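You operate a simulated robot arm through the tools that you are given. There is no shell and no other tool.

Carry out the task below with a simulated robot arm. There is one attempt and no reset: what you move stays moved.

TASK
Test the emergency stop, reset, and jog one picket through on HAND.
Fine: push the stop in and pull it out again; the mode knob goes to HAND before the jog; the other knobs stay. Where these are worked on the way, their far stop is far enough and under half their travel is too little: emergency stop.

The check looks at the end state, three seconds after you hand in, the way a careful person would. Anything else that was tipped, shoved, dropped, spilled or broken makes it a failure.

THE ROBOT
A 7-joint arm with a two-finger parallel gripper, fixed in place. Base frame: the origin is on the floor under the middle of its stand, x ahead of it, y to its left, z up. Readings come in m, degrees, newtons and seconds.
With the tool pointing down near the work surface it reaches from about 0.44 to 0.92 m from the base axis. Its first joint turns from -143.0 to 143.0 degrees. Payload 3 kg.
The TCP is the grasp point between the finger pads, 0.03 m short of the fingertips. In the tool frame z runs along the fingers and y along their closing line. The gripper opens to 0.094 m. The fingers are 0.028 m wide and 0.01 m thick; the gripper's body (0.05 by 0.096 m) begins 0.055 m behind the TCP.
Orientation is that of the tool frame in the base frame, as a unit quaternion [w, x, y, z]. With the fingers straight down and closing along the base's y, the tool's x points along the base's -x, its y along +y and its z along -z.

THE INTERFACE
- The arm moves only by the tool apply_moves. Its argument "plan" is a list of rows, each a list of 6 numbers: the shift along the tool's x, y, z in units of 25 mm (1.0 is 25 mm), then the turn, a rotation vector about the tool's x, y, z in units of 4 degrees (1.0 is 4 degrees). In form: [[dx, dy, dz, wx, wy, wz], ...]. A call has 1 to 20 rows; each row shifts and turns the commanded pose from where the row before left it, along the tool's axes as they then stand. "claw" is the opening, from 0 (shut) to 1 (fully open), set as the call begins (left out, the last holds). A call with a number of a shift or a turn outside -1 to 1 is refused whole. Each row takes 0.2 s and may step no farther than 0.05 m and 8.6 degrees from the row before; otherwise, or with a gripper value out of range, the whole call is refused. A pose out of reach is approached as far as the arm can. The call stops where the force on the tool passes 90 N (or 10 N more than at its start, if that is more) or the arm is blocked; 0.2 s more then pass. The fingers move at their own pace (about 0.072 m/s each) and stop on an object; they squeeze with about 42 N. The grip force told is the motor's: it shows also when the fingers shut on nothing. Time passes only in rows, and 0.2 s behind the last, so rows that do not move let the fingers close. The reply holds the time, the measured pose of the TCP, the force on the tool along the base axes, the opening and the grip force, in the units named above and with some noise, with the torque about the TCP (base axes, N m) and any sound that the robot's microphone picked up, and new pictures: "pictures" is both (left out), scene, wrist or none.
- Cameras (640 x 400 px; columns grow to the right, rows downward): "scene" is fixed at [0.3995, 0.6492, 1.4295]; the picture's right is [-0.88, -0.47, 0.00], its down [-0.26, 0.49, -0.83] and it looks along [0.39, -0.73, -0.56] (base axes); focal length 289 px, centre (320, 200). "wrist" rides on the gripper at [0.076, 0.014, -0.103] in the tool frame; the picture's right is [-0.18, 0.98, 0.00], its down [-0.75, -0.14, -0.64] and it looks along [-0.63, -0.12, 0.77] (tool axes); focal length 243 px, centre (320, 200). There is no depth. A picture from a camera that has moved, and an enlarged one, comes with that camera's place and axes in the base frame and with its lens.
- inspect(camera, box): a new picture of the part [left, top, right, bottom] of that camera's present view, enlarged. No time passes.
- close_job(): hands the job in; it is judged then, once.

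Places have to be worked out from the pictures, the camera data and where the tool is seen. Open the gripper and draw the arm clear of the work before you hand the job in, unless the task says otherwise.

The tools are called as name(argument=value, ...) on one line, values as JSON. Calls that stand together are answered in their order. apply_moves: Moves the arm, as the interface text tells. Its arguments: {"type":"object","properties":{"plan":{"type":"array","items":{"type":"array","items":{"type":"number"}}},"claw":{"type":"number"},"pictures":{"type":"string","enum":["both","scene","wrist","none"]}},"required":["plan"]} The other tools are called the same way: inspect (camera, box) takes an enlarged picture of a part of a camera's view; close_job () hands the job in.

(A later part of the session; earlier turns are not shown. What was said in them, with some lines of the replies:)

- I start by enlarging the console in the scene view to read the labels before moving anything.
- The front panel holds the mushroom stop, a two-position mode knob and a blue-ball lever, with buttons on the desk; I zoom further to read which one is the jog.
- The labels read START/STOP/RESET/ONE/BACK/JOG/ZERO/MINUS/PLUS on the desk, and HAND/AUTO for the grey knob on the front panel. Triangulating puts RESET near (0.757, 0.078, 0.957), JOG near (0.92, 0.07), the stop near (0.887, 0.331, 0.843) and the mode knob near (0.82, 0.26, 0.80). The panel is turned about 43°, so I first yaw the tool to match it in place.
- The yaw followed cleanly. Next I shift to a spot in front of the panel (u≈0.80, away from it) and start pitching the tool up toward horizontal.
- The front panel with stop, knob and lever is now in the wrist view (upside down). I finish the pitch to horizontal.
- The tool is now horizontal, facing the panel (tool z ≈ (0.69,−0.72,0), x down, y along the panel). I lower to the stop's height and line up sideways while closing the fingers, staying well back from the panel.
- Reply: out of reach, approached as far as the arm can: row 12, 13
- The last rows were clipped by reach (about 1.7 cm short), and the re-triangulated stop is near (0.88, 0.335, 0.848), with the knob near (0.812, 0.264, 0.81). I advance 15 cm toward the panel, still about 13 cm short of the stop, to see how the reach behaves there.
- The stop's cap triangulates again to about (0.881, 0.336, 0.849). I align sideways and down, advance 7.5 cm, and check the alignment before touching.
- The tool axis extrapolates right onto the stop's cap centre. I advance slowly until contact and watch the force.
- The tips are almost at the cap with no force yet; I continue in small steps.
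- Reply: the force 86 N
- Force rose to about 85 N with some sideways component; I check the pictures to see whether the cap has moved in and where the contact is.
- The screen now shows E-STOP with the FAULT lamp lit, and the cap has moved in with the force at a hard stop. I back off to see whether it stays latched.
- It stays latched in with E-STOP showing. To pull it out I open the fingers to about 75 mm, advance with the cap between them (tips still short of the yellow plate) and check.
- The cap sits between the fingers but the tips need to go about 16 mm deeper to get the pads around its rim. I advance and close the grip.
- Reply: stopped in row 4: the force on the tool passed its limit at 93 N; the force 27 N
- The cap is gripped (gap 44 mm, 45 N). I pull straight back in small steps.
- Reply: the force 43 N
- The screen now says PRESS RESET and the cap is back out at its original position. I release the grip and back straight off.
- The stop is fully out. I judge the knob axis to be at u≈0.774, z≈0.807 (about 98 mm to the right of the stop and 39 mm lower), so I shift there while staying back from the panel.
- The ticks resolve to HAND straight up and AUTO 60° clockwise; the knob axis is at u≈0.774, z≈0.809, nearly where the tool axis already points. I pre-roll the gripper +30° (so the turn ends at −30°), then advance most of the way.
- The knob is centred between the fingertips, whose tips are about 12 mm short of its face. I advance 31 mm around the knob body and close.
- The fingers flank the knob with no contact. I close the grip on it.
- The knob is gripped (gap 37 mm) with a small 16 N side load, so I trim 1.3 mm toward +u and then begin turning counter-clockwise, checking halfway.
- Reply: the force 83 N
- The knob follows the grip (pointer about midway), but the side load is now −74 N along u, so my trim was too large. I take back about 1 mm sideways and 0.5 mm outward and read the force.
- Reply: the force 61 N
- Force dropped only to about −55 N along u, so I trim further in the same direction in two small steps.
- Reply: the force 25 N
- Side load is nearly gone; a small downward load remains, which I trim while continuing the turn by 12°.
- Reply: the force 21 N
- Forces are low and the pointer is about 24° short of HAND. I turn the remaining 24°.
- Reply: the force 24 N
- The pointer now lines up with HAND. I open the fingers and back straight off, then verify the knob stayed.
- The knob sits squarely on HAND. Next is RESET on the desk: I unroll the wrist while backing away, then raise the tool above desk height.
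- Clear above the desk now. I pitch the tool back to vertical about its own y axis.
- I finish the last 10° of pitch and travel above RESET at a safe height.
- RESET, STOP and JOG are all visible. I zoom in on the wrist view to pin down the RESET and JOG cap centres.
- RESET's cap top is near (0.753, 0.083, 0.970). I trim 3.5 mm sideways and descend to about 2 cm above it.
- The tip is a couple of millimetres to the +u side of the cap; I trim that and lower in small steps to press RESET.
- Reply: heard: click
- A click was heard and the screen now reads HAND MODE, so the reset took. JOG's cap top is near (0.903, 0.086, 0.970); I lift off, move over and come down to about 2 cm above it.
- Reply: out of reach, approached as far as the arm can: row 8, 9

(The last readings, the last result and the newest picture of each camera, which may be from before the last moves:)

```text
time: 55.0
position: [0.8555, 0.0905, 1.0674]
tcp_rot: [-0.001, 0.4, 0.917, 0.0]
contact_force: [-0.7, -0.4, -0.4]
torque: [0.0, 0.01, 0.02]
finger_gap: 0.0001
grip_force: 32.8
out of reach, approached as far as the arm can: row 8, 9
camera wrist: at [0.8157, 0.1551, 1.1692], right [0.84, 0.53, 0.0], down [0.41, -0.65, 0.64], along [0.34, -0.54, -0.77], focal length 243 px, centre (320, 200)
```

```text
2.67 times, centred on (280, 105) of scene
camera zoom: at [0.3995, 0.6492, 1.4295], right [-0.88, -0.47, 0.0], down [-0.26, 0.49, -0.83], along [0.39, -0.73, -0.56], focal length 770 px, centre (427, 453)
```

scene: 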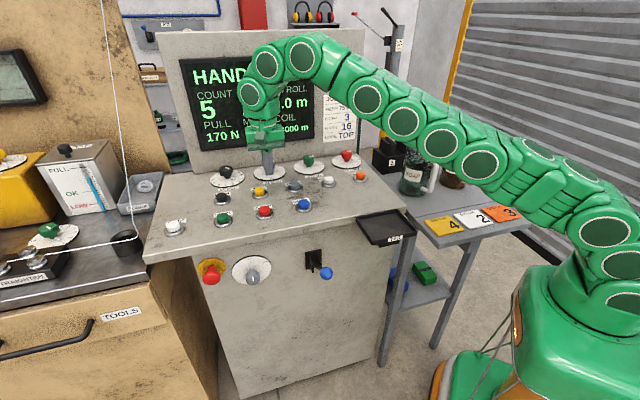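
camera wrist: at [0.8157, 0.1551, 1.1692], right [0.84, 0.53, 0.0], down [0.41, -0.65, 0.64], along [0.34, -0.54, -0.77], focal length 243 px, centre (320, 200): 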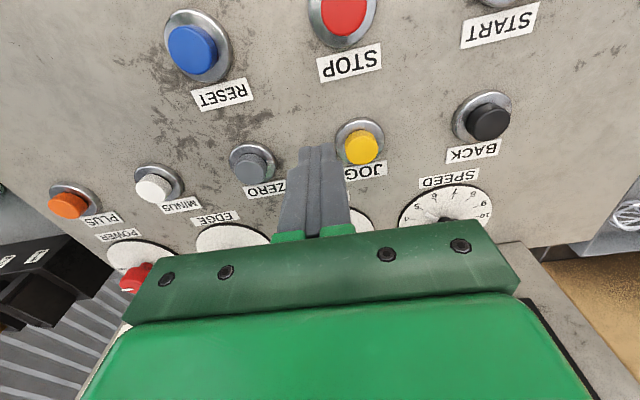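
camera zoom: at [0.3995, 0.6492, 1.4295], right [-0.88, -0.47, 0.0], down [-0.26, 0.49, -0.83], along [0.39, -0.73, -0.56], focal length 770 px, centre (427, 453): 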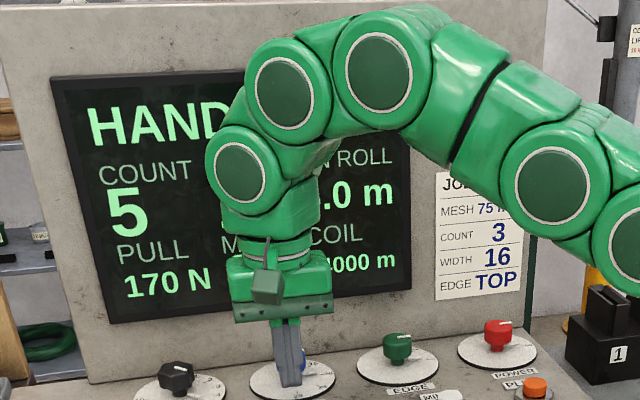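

The arm ran out of reach at radius 0.86 with the tool vertical, about 5 cm short of JOG. I tilt the fingers 24° outward (wrist leaning back toward the base) and then carry the tip over JOG at a safe height.

apply_moves(plan=[[0, 0, 0, -0.732, -0.682, 0], [0, 0, 0, -0.732, -0.682, 0], [0, 0, 0, -0.732, -0.682, 0], [0, 0, 0, -0.732, -0.682, 0], [0, 0, 0, -0.732, -0.682, 0], [0, 0, 0, -0.732, -0.682, 0], [-0.318, 0.261, 0.5, 0, 0, 0], [-0.318, 0.261, 0.5, 0, 0, 0], [-0.318, 0.261, 0.5, 0, 0, 0]], pictures="both")

inspect(camera="scene", box=[210, 140, 320, 220])

inspect(camera="wrist", box=[220, 60, 420, 185])

```text
time: 57.0
position: [0.9003, 0.0815, 1.0433]
tcp_rot: [0.19, 0.39, 0.897, 0.082]
contact_force: [-0.1, 0.8, -0.6]
torque: [0.03, 0.02, 0.01]
finger_gap: 0.0
grip_force: 33.3
camera wrist: at [0.8212, 0.1456, 1.1196], right [0.77, 0.54, 0.34], down [0.11, -0.65, 0.75], along [0.63, -0.54, -0.56], focal length 243 px, centre (320, 200)
```

scene: 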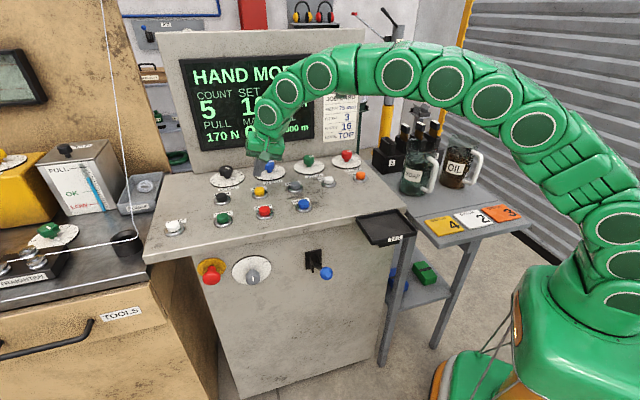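
wrist: 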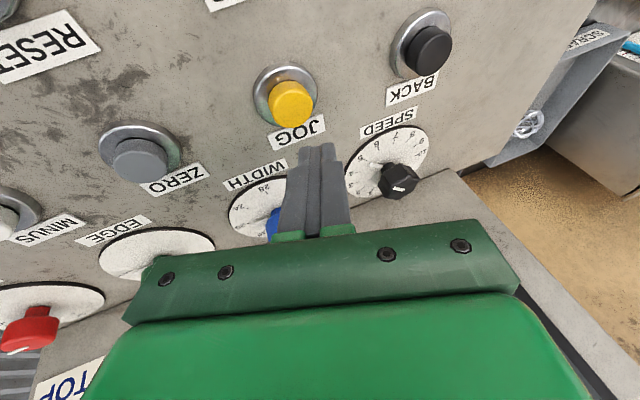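

```text
5.00 times, centred on (265, 180) of scene
camera zoom: at [0.3995, 0.6492, 1.4295], right [-0.88, -0.47, 0.0], down [-0.26, 0.49, -0.83], along [0.39, -0.73, -0.56], focal length 1444 px, centre (595, 300)
```

zoom: 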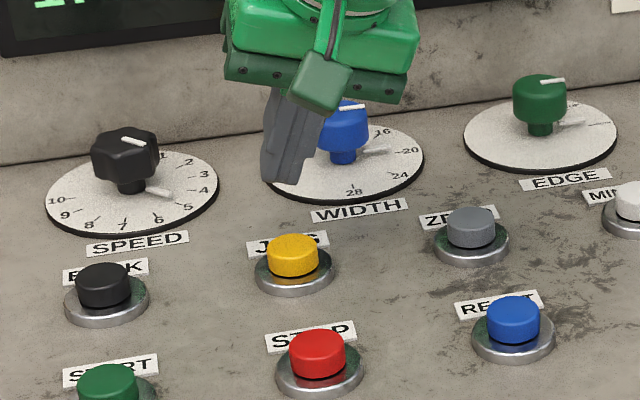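

```text
3.20 times, centred on (320, 122) of wrist
camera zoom: at [0.8212, 0.1456, 1.1196], right [0.77, 0.54, 0.34], down [0.11, -0.65, 0.75], along [0.63, -0.54, -0.56], focal length 776 px, centre (320, 448)
```

zoom: 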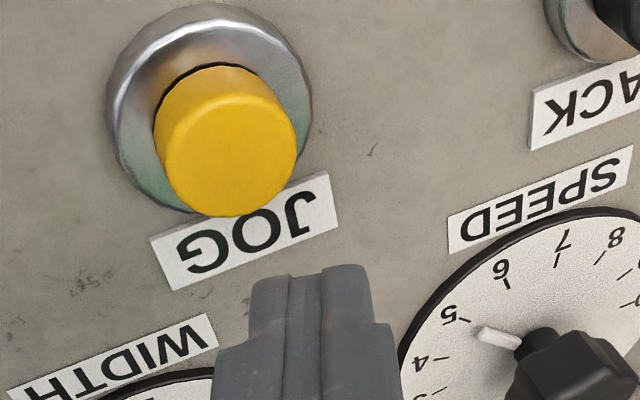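

With the tilt the arm reaches; JOG again resolves to about (0.904, 0.0855, 0.970) and the tip's low corner is nearly over it. I lower straight down 30 mm to just above the cap.

apply_moves(plan=[[0.113, -0.091, 0.373, 0, 0, 0], [0.113, -0.091, 0.373, 0, 0, 0], [0.113, -0.091, 0.373, 0, 0, 0]], pictures="both")

inspect(camera="scene", box=[220, 160, 290, 210])

inspect(camera="wrist", box=[220, 60, 420, 185])

```text
time: 57.8
position: [0.9005, 0.0828, 1.0136]
tcp_rot: [0.19, 0.39, 0.897, 0.083]
contact_force: [0.1, 0.2, 0.2]
torque: [-0.04, 0.0, -0.05]
finger_gap: 0.0004
grip_force: 33.1
camera wrist: at [0.8222, 0.1475, 1.0903], right [0.77, 0.54, 0.34], down [0.11, -0.65, 0.75], along [0.62, -0.54, -0.56], focal length 243 px, centre (320, 200)
```

scene: 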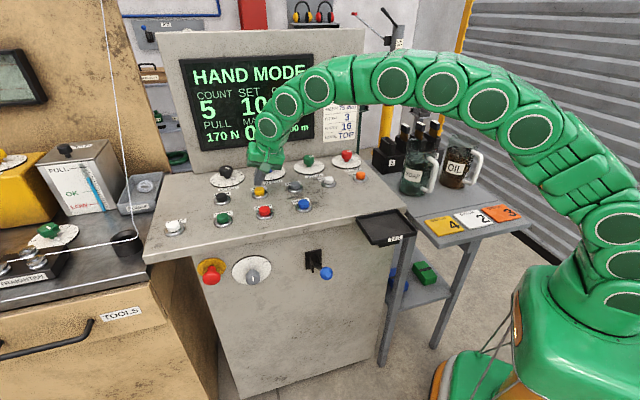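
wrist: 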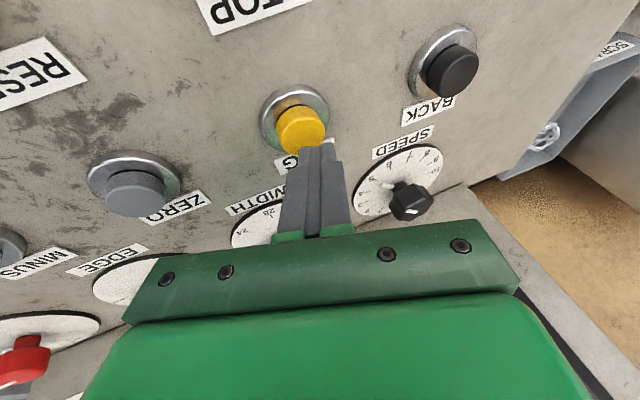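

```text
8.00 times, centred on (255, 185) of scene
camera zoom: at [0.3995, 0.6492, 1.4295], right [-0.88, -0.47, 0.0], down [-0.26, 0.49, -0.83], along [0.39, -0.73, -0.56], focal length 2310 px, centre (840, 320)
```

zoom: 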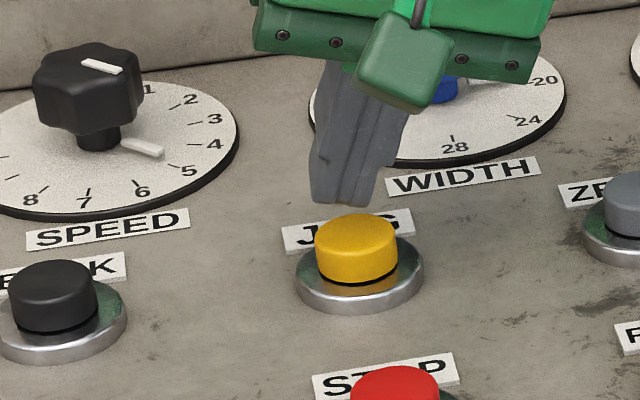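

```text
3.20 times, centred on (320, 122) of wrist
camera zoom: at [0.8222, 0.1475, 1.0903], right [0.77, 0.54, 0.34], down [0.11, -0.65, 0.75], along [0.62, -0.54, -0.56], focal length 776 px, centre (320, 448)
```

zoom: 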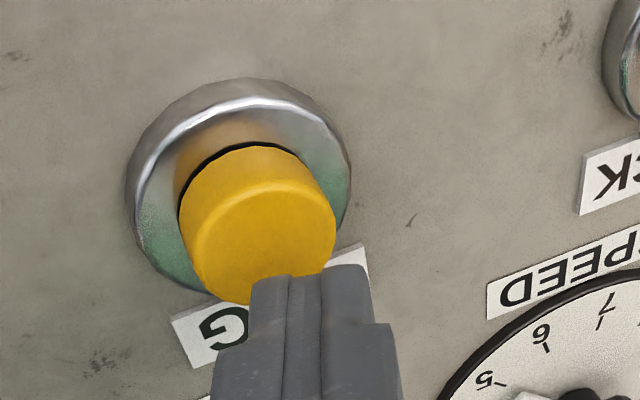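

The tip's low edge should land near the cap centre when lowered straight down about 11 mm. I first come down 8 mm and read the force.

apply_moves(plan=[[0.0443, -0.0473, 0.1461, 0, 0, 0], [0.0443, -0.0473, 0.1461, 0, 0, 0]], pictures="none")

inspect(camera="scene", box=[220, 160, 290, 210])

```text
time: 58.4
position: [0.9012, 0.0843, 1.0057]
tcp_rot: [0.19, 0.39, 0.897, 0.081]
contact_force: [-1.0, -0.9, 1.5]
torque: [0.0, 0.02, 0.03]
finger_gap: 0.0
grip_force: 33.5
```

```text
8.00 times, centred on (255, 185) of scene
camera zoom: at [0.3995, 0.6492, 1.4295], right [-0.88, -0.47, 0.0], down [-0.26, 0.49, -0.83], along [0.39, -0.73, -0.56], focal length 2310 px, centre (840, 320)
```

zoom: 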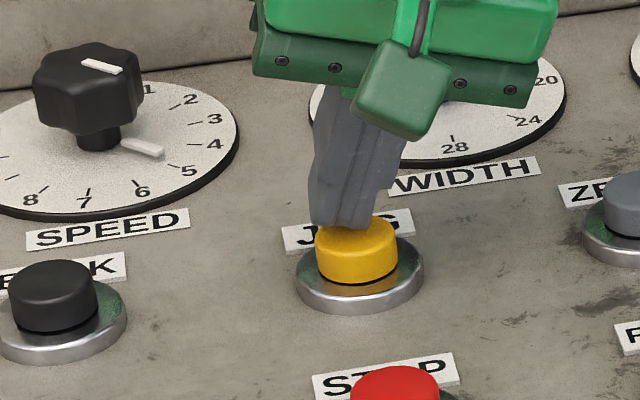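

The tip is right at the cap. I press 5 mm in two quick rows and lift straight off in the same call so that JOG is only pressed briefly, once.

apply_moves(plan=[[0.0277, -0.0295, 0.0913, 0, 0, 0], [0.0277, -0.0295, 0.0913, 0, 0, 0], [-0.0554, 0.0591, -0.1827, 0, 0, 0], [-0.1108, 0.1182, -0.3654, 0, 0, 0], [-0.1108, 0.1182, -0.3654, 0, 0, 0]], pictures="both")

inspect(camera="scene", box=[160, 30, 400, 180])

```text
time: 59.6
position: [0.9014, 0.0846, 1.0263]
tcp_rot: [0.192, 0.39, 0.897, 0.082]
contact_force: [0.0, 0.5, 0.7]
torque: [-0.02, -0.04, 0.0]
finger_gap: 0.0
grip_force: 32.7
heard: click
camera wrist: at [0.8226, 0.1485, 1.1019], right [0.77, 0.54, 0.34], down [0.11, -0.65, 0.75], along [0.63, -0.54, -0.56], focal length 243 px, centre (320, 200)
```

scene: 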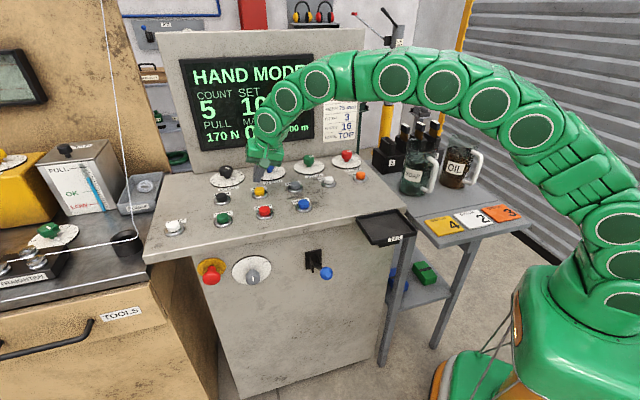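
wrist: 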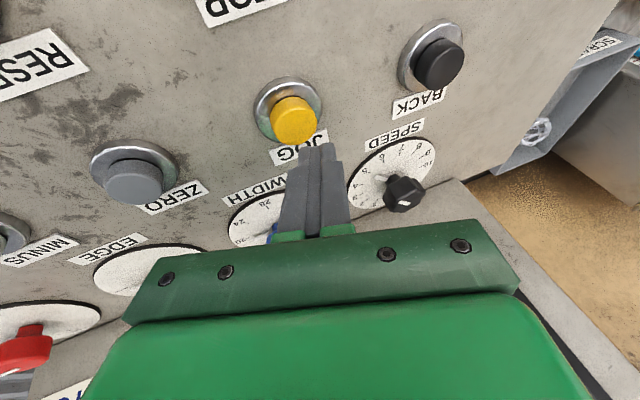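

```text
2.67 times, centred on (280, 105) of scene
camera zoom: at [0.3995, 0.6492, 1.4295], right [-0.88, -0.47, 0.0], down [-0.26, 0.49, -0.83], along [0.39, -0.73, -0.56], focal length 770 px, centre (427, 453)
```

zoom: 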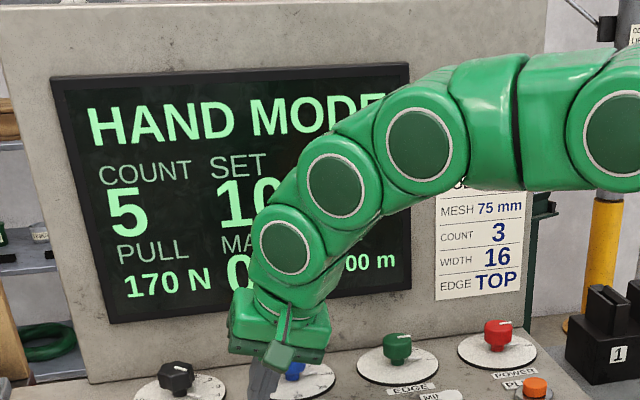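

A click was heard, but the arm hides part of the display and COUNT still reads 5. I retreat up and back to see the whole screen before judging.

apply_moves(plan=[[-0.2215, 0.2362, -0.7307, 0, 0, 0], [-0.2215, 0.2362, -0.7307, 0, 0, 0], [-0.2215, 0.2362, -0.7307, 0, 0, 0], [-0.2215, 0.2362, -0.7307, 0, 0, 0], [0.6226, -0.6684, -0.4048, 0, 0, 0], [0.6226, -0.6684, -0.4048, 0, 0, 0], [0.6226, -0.6684, -0.4048, 0, 0, 0], [0.6226, -0.6684, -0.4048, 0, 0, 0], [0.6226, -0.6684, -0.4048, 0, 0, 0], [0.6226, -0.6684, -0.4048, 0, 0, 0], [0.6226, -0.6684, -0.4048, 0, 0, 0]], pictures="scene")

inspect(camera="scene", box=[160, 30, 400, 180])

```text
time: 62.0
position: [0.7295, 0.0832, 1.1047]
tcp_rot: [0.191, 0.39, 0.897, 0.081]
contact_force: [-0.4, -0.6, 0.5]
torque: [0.02, 0.03, -0.01]
finger_gap: 0.0
grip_force: 33.4
```

scene: 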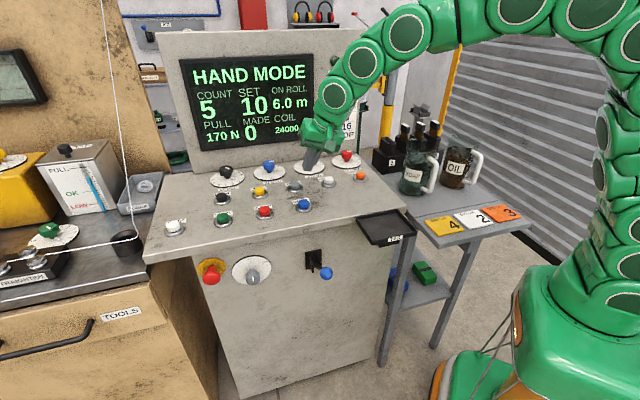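

```text
2.67 times, centred on (280, 105) of scene
camera zoom: at [0.3995, 0.6492, 1.4295], right [-0.88, -0.47, 0.0], down [-0.26, 0.49, -0.83], along [0.39, -0.73, -0.56], focal length 770 px, centre (427, 453)
```

zoom: 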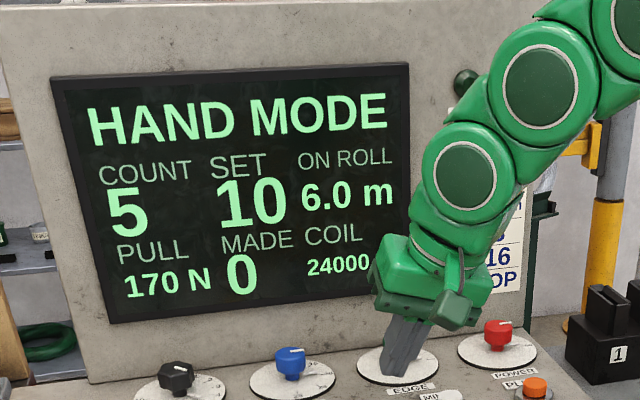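

The display hasn't visibly changed (COUNT 5, SET 10, MADE 0), so I draw the arm further aside to see the lamps and the full screen and let some time pass before deciding whether the jog registered.

apply_moves(plan=[[0.6226, -0.6684, -0.4048, 0, 0, 0], [0.6226, -0.6684, -0.4048, 0, 0, 0], [0.6226, -0.6684, -0.4048, 0, 0, 0], [-0.2215, 0.2362, -0.7307, 0, 0, 0], [-0.2215, 0.2362, -0.7307, 0, 0, 0], [0.6226, -0.6684, -0.4048, 0, 0, 0], [0, 0, 0, 0, 0, 0], [0, 0, 0, 0, 0, 0], [0, 0, 0, 0, 0, 0], [0, 0, 0, 0, 0, 0]], pictures="both")

inspect(camera="scene", box=[160, 30, 400, 180])

inspect(camera="scene", box=[200, 160, 320, 235])

```text
time: 64.2
position: [0.6297, 0.0832, 1.1448]
tcp_rot: [0.19, 0.391, 0.897, 0.083]
contact_force: [-0.3, 0.3, 0.9]
torque: [-0.01, 0.02, 0.01]
finger_gap: 0.0
grip_force: 33.1
camera wrist: at [0.5493, 0.1479, 1.2207], right [0.77, 0.54, 0.34], down [0.11, -0.65, 0.75], along [0.63, -0.54, -0.56], focal length 243 px, centre (320, 200)
```

scene: 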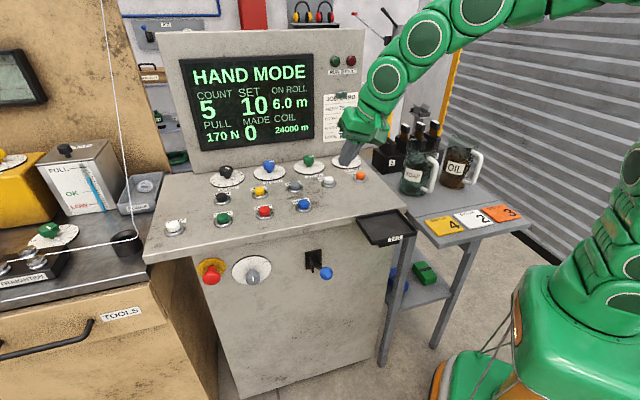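
wrist: 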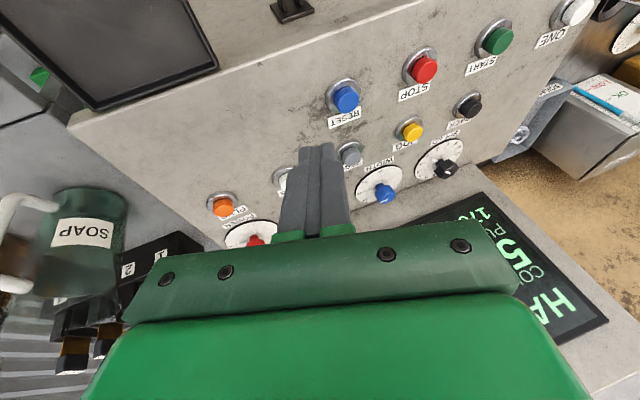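

```text
2.67 times, centred on (280, 105) of scene
camera zoom: at [0.3995, 0.6492, 1.4295], right [-0.88, -0.47, 0.0], down [-0.26, 0.49, -0.83], along [0.39, -0.73, -0.56], focal length 770 px, centre (427, 453)
```

zoom: 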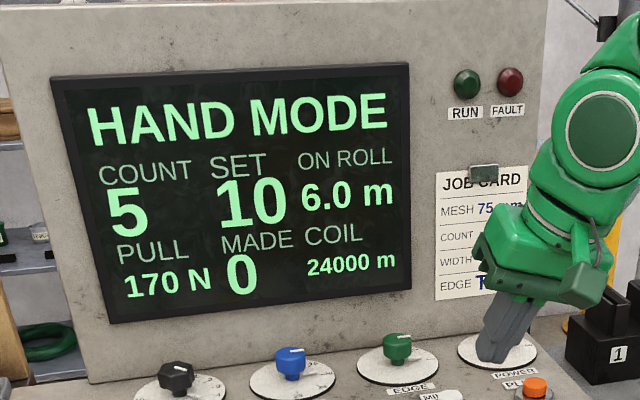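

```text
5.33 times, centred on (260, 198) of scene
camera zoom: at [0.3995, 0.6492, 1.4295], right [-0.88, -0.47, 0.0], down [-0.26, 0.49, -0.83], along [0.39, -0.73, -0.56], focal length 1540 px, centre (640, 213)
```

zoom: 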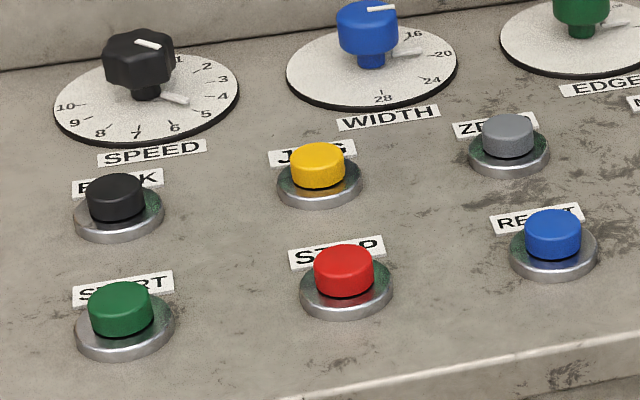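

The lamps are off and COUNT/MADE are unchanged five seconds after the brief tap, so JOG seems to run only while held and no picket has gone through yet. I go back over JOG to hold it while watching the counter.

apply_moves(plan=[[0.2215, -0.2362, 0.7307, 0, 0, 0], [0.2215, -0.2362, 0.7307, 0, 0, 0], [-0.6226, 0.6684, 0.4048, 0, 0, 0], [-0.6226, 0.6684, 0.4048, 0, 0, 0], [-0.6226, 0.6684, 0.4048, 0, 0, 0], [-0.6226, 0.6684, 0.4048, 0, 0, 0], [-0.6226, 0.6684, 0.4048, 0, 0, 0], [-0.6226, 0.6684, 0.4048, 0, 0, 0], [-0.6226, 0.6684, 0.4048, 0, 0, 0], [-0.6226, 0.6684, 0.4048, 0, 0, 0], [-0.6226, 0.6684, 0.4048, 0, 0, 0], [-0.6226, 0.6684, 0.4048, 0, 0, 0], [-0.5417, 0.5815, 0.3522, 0, 0, 0], [0.2215, -0.2362, 0.7307, 0, 0, 0], [0.2215, -0.2362, 0.7307, 0, 0, 0], [0.2215, -0.2362, 0.7307, 0, 0, 0], [0.2215, -0.2362, 0.7307, 0, 0, 0]], pictures="wrist")

inspect(camera="scene", box=[220, 160, 290, 210])

```text
time: 67.8
position: [0.8997, 0.0842, 1.0243]
tcp_rot: [0.191, 0.389, 0.897, 0.083]
contact_force: [0.0, 0.0, 0.1]
torque: [-0.01, -0.01, -0.02]
finger_gap: 0.0
grip_force: 32.8
camera wrist: at [0.8202, 0.1495, 1.1007], right [0.77, 0.54, 0.34], down [0.11, -0.65, 0.75], along [0.63, -0.54, -0.56], focal length 243 px, centre (320, 200)
```

wrist: 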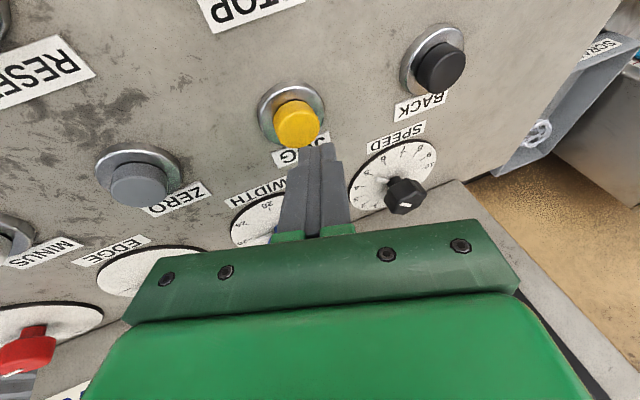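

```text
8.00 times, centred on (255, 185) of scene
camera zoom: at [0.3995, 0.6492, 1.4295], right [-0.88, -0.47, 0.0], down [-0.26, 0.49, -0.83], along [0.39, -0.73, -0.56], focal length 2310 px, centre (840, 320)
```

zoom: 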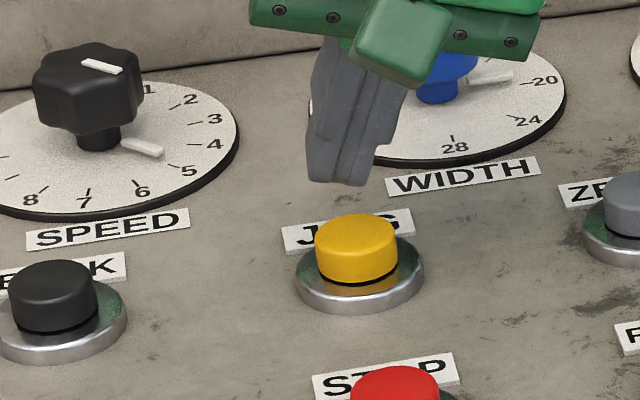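

The tip is again just above JOG. I press it fully and hold, taking a picture to watch the counter.

apply_moves(plan=[[0.1108, -0.1181, 0.3654, 0, 0, 0], [0.0997, -0.1063, 0.3288, 0, 0, 0], [0.0332, -0.0354, 0.1096, 0, 0, 0], [0.0305, -0.0325, 0.1005, 0, 0, 0]], pictures="scene")

inspect(camera="scene", box=[160, 30, 400, 180])

inspect(camera="scene", box=[220, 160, 290, 210])

```text
time: 68.8
position: [0.8993, 0.0848, 1.001]
tcp_rot: [0.19, 0.39, 0.897, 0.082]
contact_force: [-1.0, 0.5, 3.4]
torque: [0.01, 0.07, -0.04]
finger_gap: 0.0
grip_force: 33.0
heard: click
```

scene: 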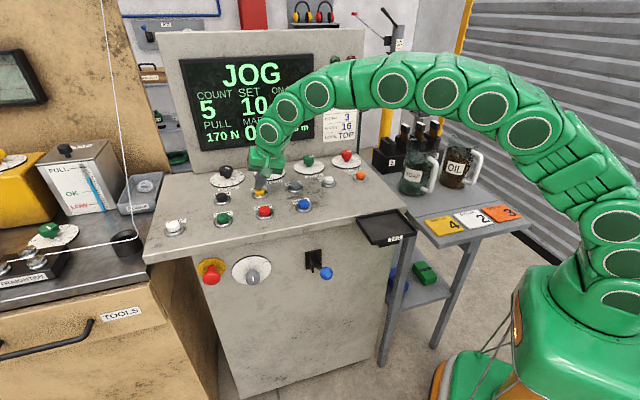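

```text
2.67 times, centred on (280, 105) of scene
camera zoom: at [0.3995, 0.6492, 1.4295], right [-0.88, -0.47, 0.0], down [-0.26, 0.49, -0.83], along [0.39, -0.73, -0.56], focal length 770 px, centre (427, 453)
```

zoom: 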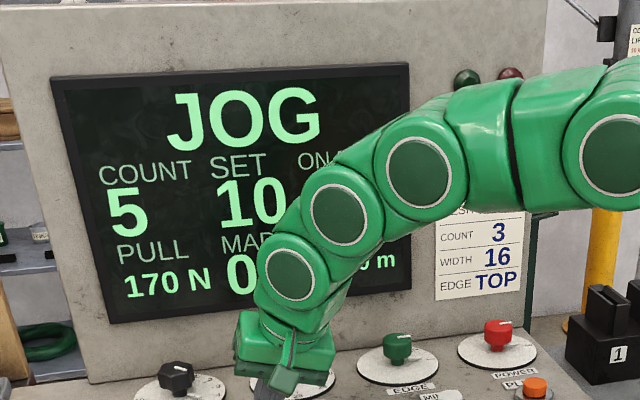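

```text
8.00 times, centred on (255, 185) of scene
camera zoom: at [0.3995, 0.6492, 1.4295], right [-0.88, -0.47, 0.0], down [-0.26, 0.49, -0.83], along [0.39, -0.73, -0.56], focal length 2310 px, centre (840, 320)
```

zoom: 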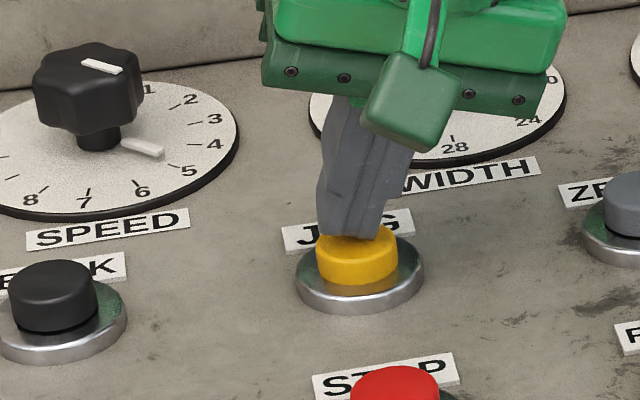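

The screen shows JOG while the button is held and COUNT is still 5, so it is hold-to-run. I keep holding in short steps, watching COUNT and MADE.

apply_moves(plan=[[0, 0, 0, 0, 0, 0]], pictures="scene")

```text
time: 69.2
position: [0.8986, 0.0839, 1.002]
tcp_rot: [0.19, 0.39, 0.897, 0.082]
contact_force: [0.3, 0.0, 3.6]
torque: [0.0, 0.03, 0.04]
finger_gap: 0.0
grip_force: 33.3
```

scene: 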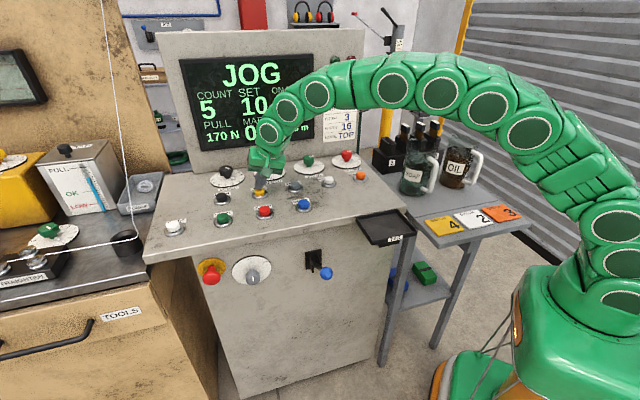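

Still JOG with COUNT 5; I hold a little longer.

apply_moves(plan=[[0, 0, 0, 0, 0, 0]], pictures="scene")

inspect(camera="scene", box=[160, 30, 400, 180])

```text
time: 69.6
position: [0.8978, 0.0835, 1.001]
tcp_rot: [0.19, 0.391, 0.897, 0.083]
contact_force: [0.9, -0.4, 3.6]
torque: [0.04, -0.01, 0.01]
finger_gap: 0.0002
grip_force: 32.6
```

scene: 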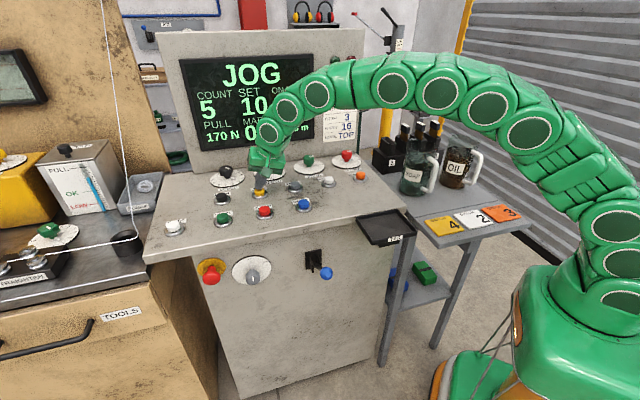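

```text
2.67 times, centred on (280, 105) of scene
camera zoom: at [0.3995, 0.6492, 1.4295], right [-0.88, -0.47, 0.0], down [-0.26, 0.49, -0.83], along [0.39, -0.73, -0.56], focal length 770 px, centre (427, 453)
```

zoom: 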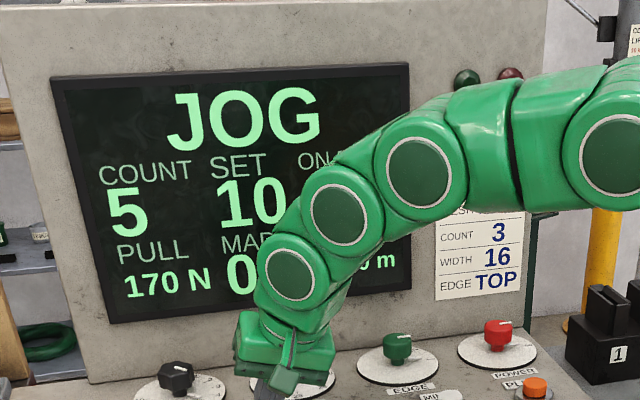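

Held about 1.2 s so far, no count yet. I continue in small increments.

apply_moves(plan=[[0, 0, 0, 0, 0, 0]], pictures="scene")

```text
time: 70.0
position: [0.898, 0.0827, 1.0015]
tcp_rot: [0.191, 0.39, 0.897, 0.083]
contact_force: [-0.1, 1.0, 4.4]
torque: [0.0, 0.03, 0.0]
finger_gap: 0.0
grip_force: 32.6
```

scene: 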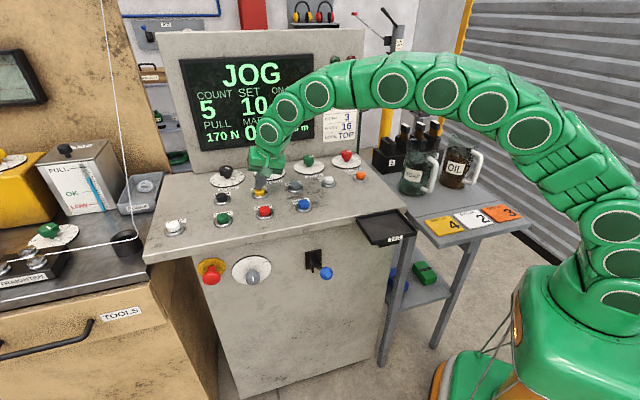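

COUNT remains 5 with JOG running; I keep holding.

apply_moves(plan=[[0, 0, 0, 0, 0, 0]], pictures="scene")

inspect(camera="scene", box=[160, 30, 400, 180])

```text
time: 70.4
position: [0.8985, 0.0837, 1.0013]
tcp_rot: [0.19, 0.39, 0.897, 0.082]
contact_force: [0.1, -1.0, 3.1]
torque: [-0.03, -0.02, 0.0]
finger_gap: 0.0001
grip_force: 33.3
```

scene: 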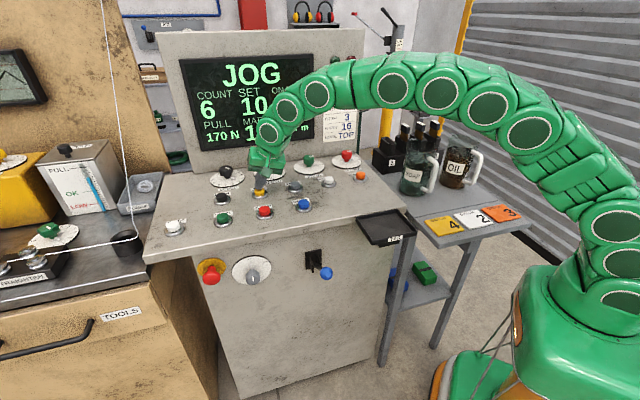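

```text
2.67 times, centred on (280, 105) of scene
camera zoom: at [0.3995, 0.6492, 1.4295], right [-0.88, -0.47, 0.0], down [-0.26, 0.49, -0.83], along [0.39, -0.73, -0.56], focal length 770 px, centre (427, 453)
```

zoom: 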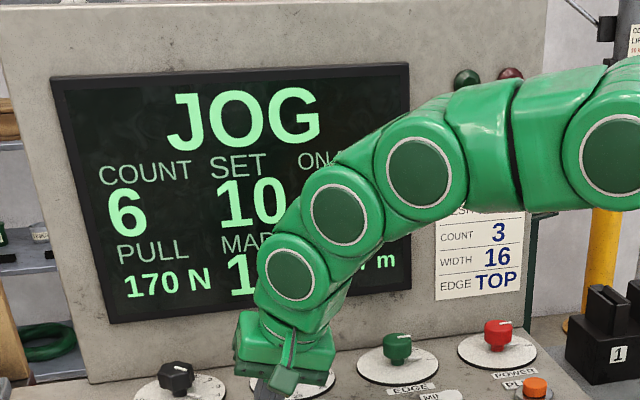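

COUNT went to 6 and MADE to 1: exactly one picket is through. I lift straight off JOG at once.

apply_moves(plan=[[-0.1108, 0.1181, -0.3654, 0, 0, 0], [-0.2215, 0.2362, -0.7307, 0, 0, 0], [-0.2215, 0.2362, -0.7307, 0, 0, 0], [-0.2215, 0.2362, -0.7307, 0, 0, 0]], pictures="scene")

inspect(camera="scene", box=[160, 30, 400, 180])

```text
time: 71.4
position: [0.8976, 0.0827, 1.072]
tcp_rot: [0.19, 0.391, 0.897, 0.082]
contact_force: [-0.4, -0.1, 0.4]
torque: [0.0, 0.01, -0.01]
finger_gap: 0.0
grip_force: 33.0
```

scene: 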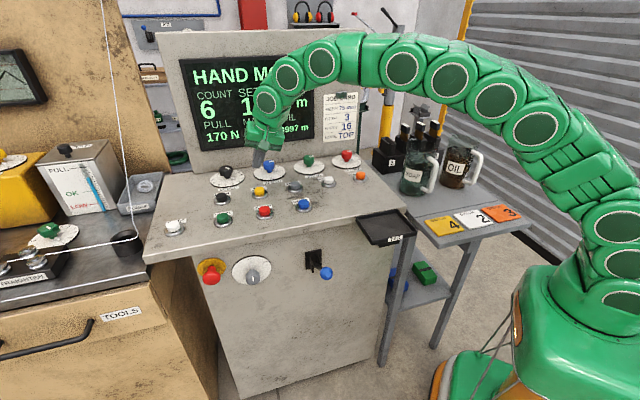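

```text
2.67 times, centred on (280, 105) of scene
camera zoom: at [0.3995, 0.6492, 1.4295], right [-0.88, -0.47, 0.0], down [-0.26, 0.49, -0.83], along [0.39, -0.73, -0.56], focal length 770 px, centre (427, 453)
```

zoom: 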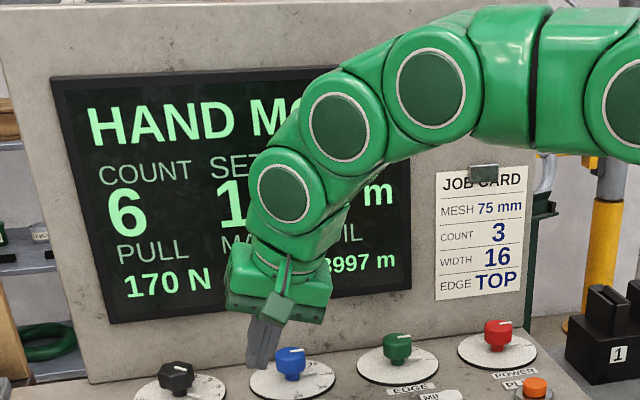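

Back to HAND MODE with COUNT 6. I draw the arm back clear of the desk, then open the gripper.

apply_moves(plan=[[-0.2215, 0.2362, -0.7307, 0, 0, 0], [0.6226, -0.6684, -0.4048, 0, 0, 0], [0.6226, -0.6684, -0.4048, 0, 0, 0], [0.6226, -0.6684, -0.4048, 0, 0, 0], [0.6226, -0.6684, -0.4048, 0, 0, 0], [0.6226, -0.6684, -0.4048, 0, 0, 0], [0.6226, -0.6684, -0.4048, 0, 0, 0], [0.6226, -0.6684, -0.4048, 0, 0, 0], [-0.2215, 0.2362, -0.7307, 0, 0, 0], [-0.2215, 0.2362, -0.7307, 0, 0, 0], [0.6226, -0.6684, -0.4048, 0, 0, 0], [0.6226, -0.6684, -0.4048, 0, 0, 0], [0.6226, -0.6684, -0.4048, 0, 0, 0], [0.6226, -0.6684, -0.4048, 0, 0, 0], [-0.2215, 0.2362, -0.7307, 0, 0, 0], [-0.2215, 0.2362, -0.7307, 0, 0, 0], [-0.2215, 0.2362, -0.7307, 0, 0, 0], [-0.2215, 0.2362, -0.7307, 0, 0, 0]], pictures="scene")

apply_moves(plan=[[-0.2215, 0.2362, -0.7307, 0, 0, 0], [0, 0, 0, 0, 0, 0], [0, 0, 0, 0, 0, 0], [0, 0, 0, 0, 0, 0], [0, 0, 0, 0, 0, 0]], claw=1, pictures="both")

inspect(camera="scene", box=[160, 30, 400, 180])

inspect(camera="scene", box=[180, 235, 360, 345])

inspect(camera="scene", box=[140, 140, 400, 300])

```text
time: 75.2
position: [0.6221, 0.0862, 1.2104]
tcp_rot: [0.19, 0.39, 0.897, 0.082]
contact_force: [-0.3, 0.0, 0.7]
torque: [-0.02, 0.02, 0.03]
finger_gap: 0.0002
grip_force: 32.4
```

scene: 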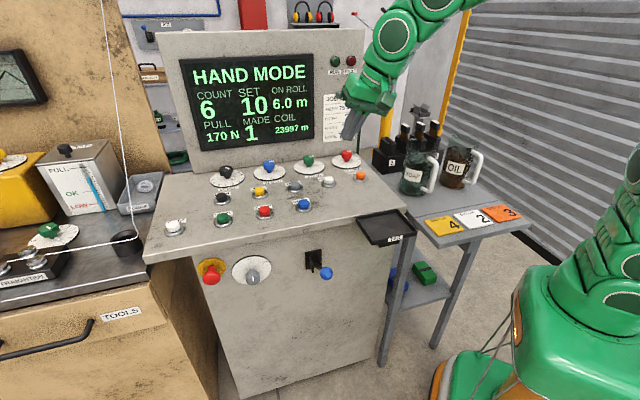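

```text
time: 76.4
position: [0.6215, 0.0869, 1.2316]
tcp_rot: [0.19, 0.391, 0.897, 0.082]
contact_force: [0.8, 0.2, -0.6]
torque: [0.0, 0.01, 0.02]
finger_gap: 0.094
grip_force: 0.1
camera wrist: at [0.5427, 0.1513, 1.3071], right [0.77, 0.54, 0.34], down [0.11, -0.65, 0.75], along [0.63, -0.54, -0.56], focal length 243 px, centre (320, 200)
```

scene: 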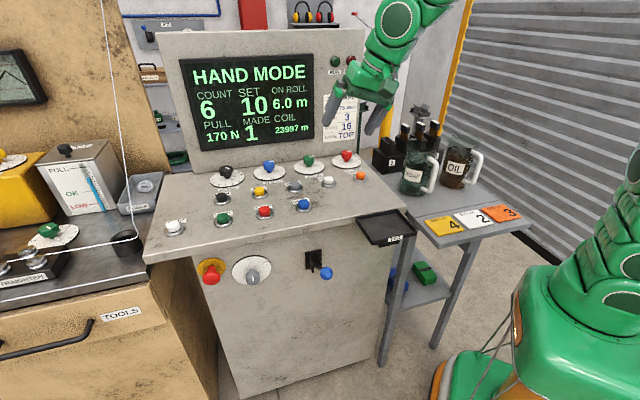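
wrist: 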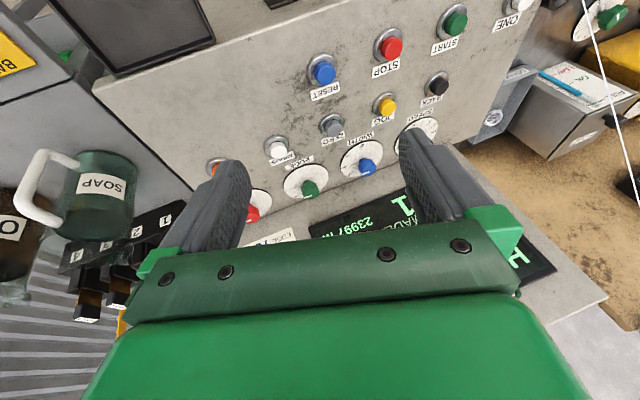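

```text
2.67 times, centred on (280, 105) of scene
camera zoom: at [0.3995, 0.6492, 1.4295], right [-0.88, -0.47, 0.0], down [-0.26, 0.49, -0.83], along [0.39, -0.73, -0.56], focal length 770 px, centre (427, 453)
```

zoom: 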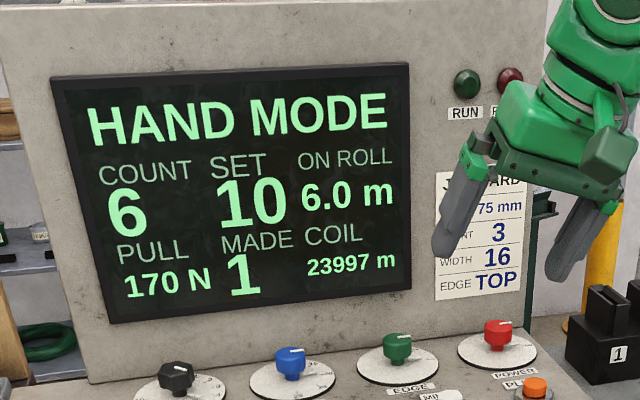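

```text
3.56 times, centred on (270, 290) of scene
camera zoom: at [0.3995, 0.6492, 1.4295], right [-0.88, -0.47, 0.0], down [-0.26, 0.49, -0.83], along [0.39, -0.73, -0.56], focal length 1027 px, centre (498, -120)
```

zoom: 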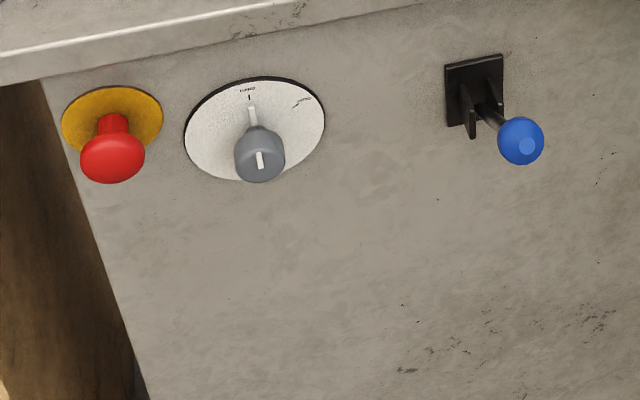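

```text
2.46 times, centred on (270, 220) of scene
camera zoom: at [0.3995, 0.6492, 1.4295], right [-0.88, -0.47, 0.0], down [-0.26, 0.49, -0.83], along [0.39, -0.73, -0.56], focal length 711 px, centre (443, 151)
```

zoom: 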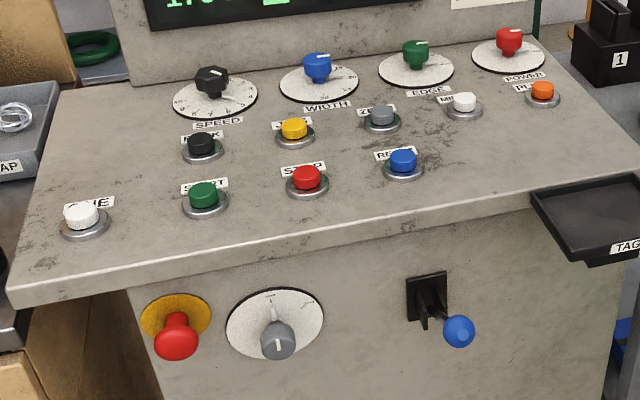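

The screen shows HAND MODE, COUNT 6, MADE 1. The stop is out, the mode knob is on HAND, and the other knobs and lever are as they were. The gripper is open and the arm is clear, so I hand in the job.

close_job()

```text
The job is handed in.
```

The emergency stop was tested, the console was reset, and one picket was jogged through on HAND. The job is handed in, but I haven't seen the check's verdict.

- **Emergency stop:** I pushed it in until it latched, and the screen showed E-STOP with the FAULT lamp lit. I then pulled it back out to its original position.
- **Mode knob:** I turned it from AUTO to HAND before the reset and the jog.
- **Reset:** RESET clicked and the screen went to HAND MODE.
- **Jog:** JOG only runs while it is held. A first short tap moved nothing on the counters, so I held it until COUNT went from 5 to 6 and MADE from 0 to 1, then released.

In the last pictures the other knobs and the lever look unchanged, and nothing was tipped or moved. The gripper is open and the arm is clear of the desk.
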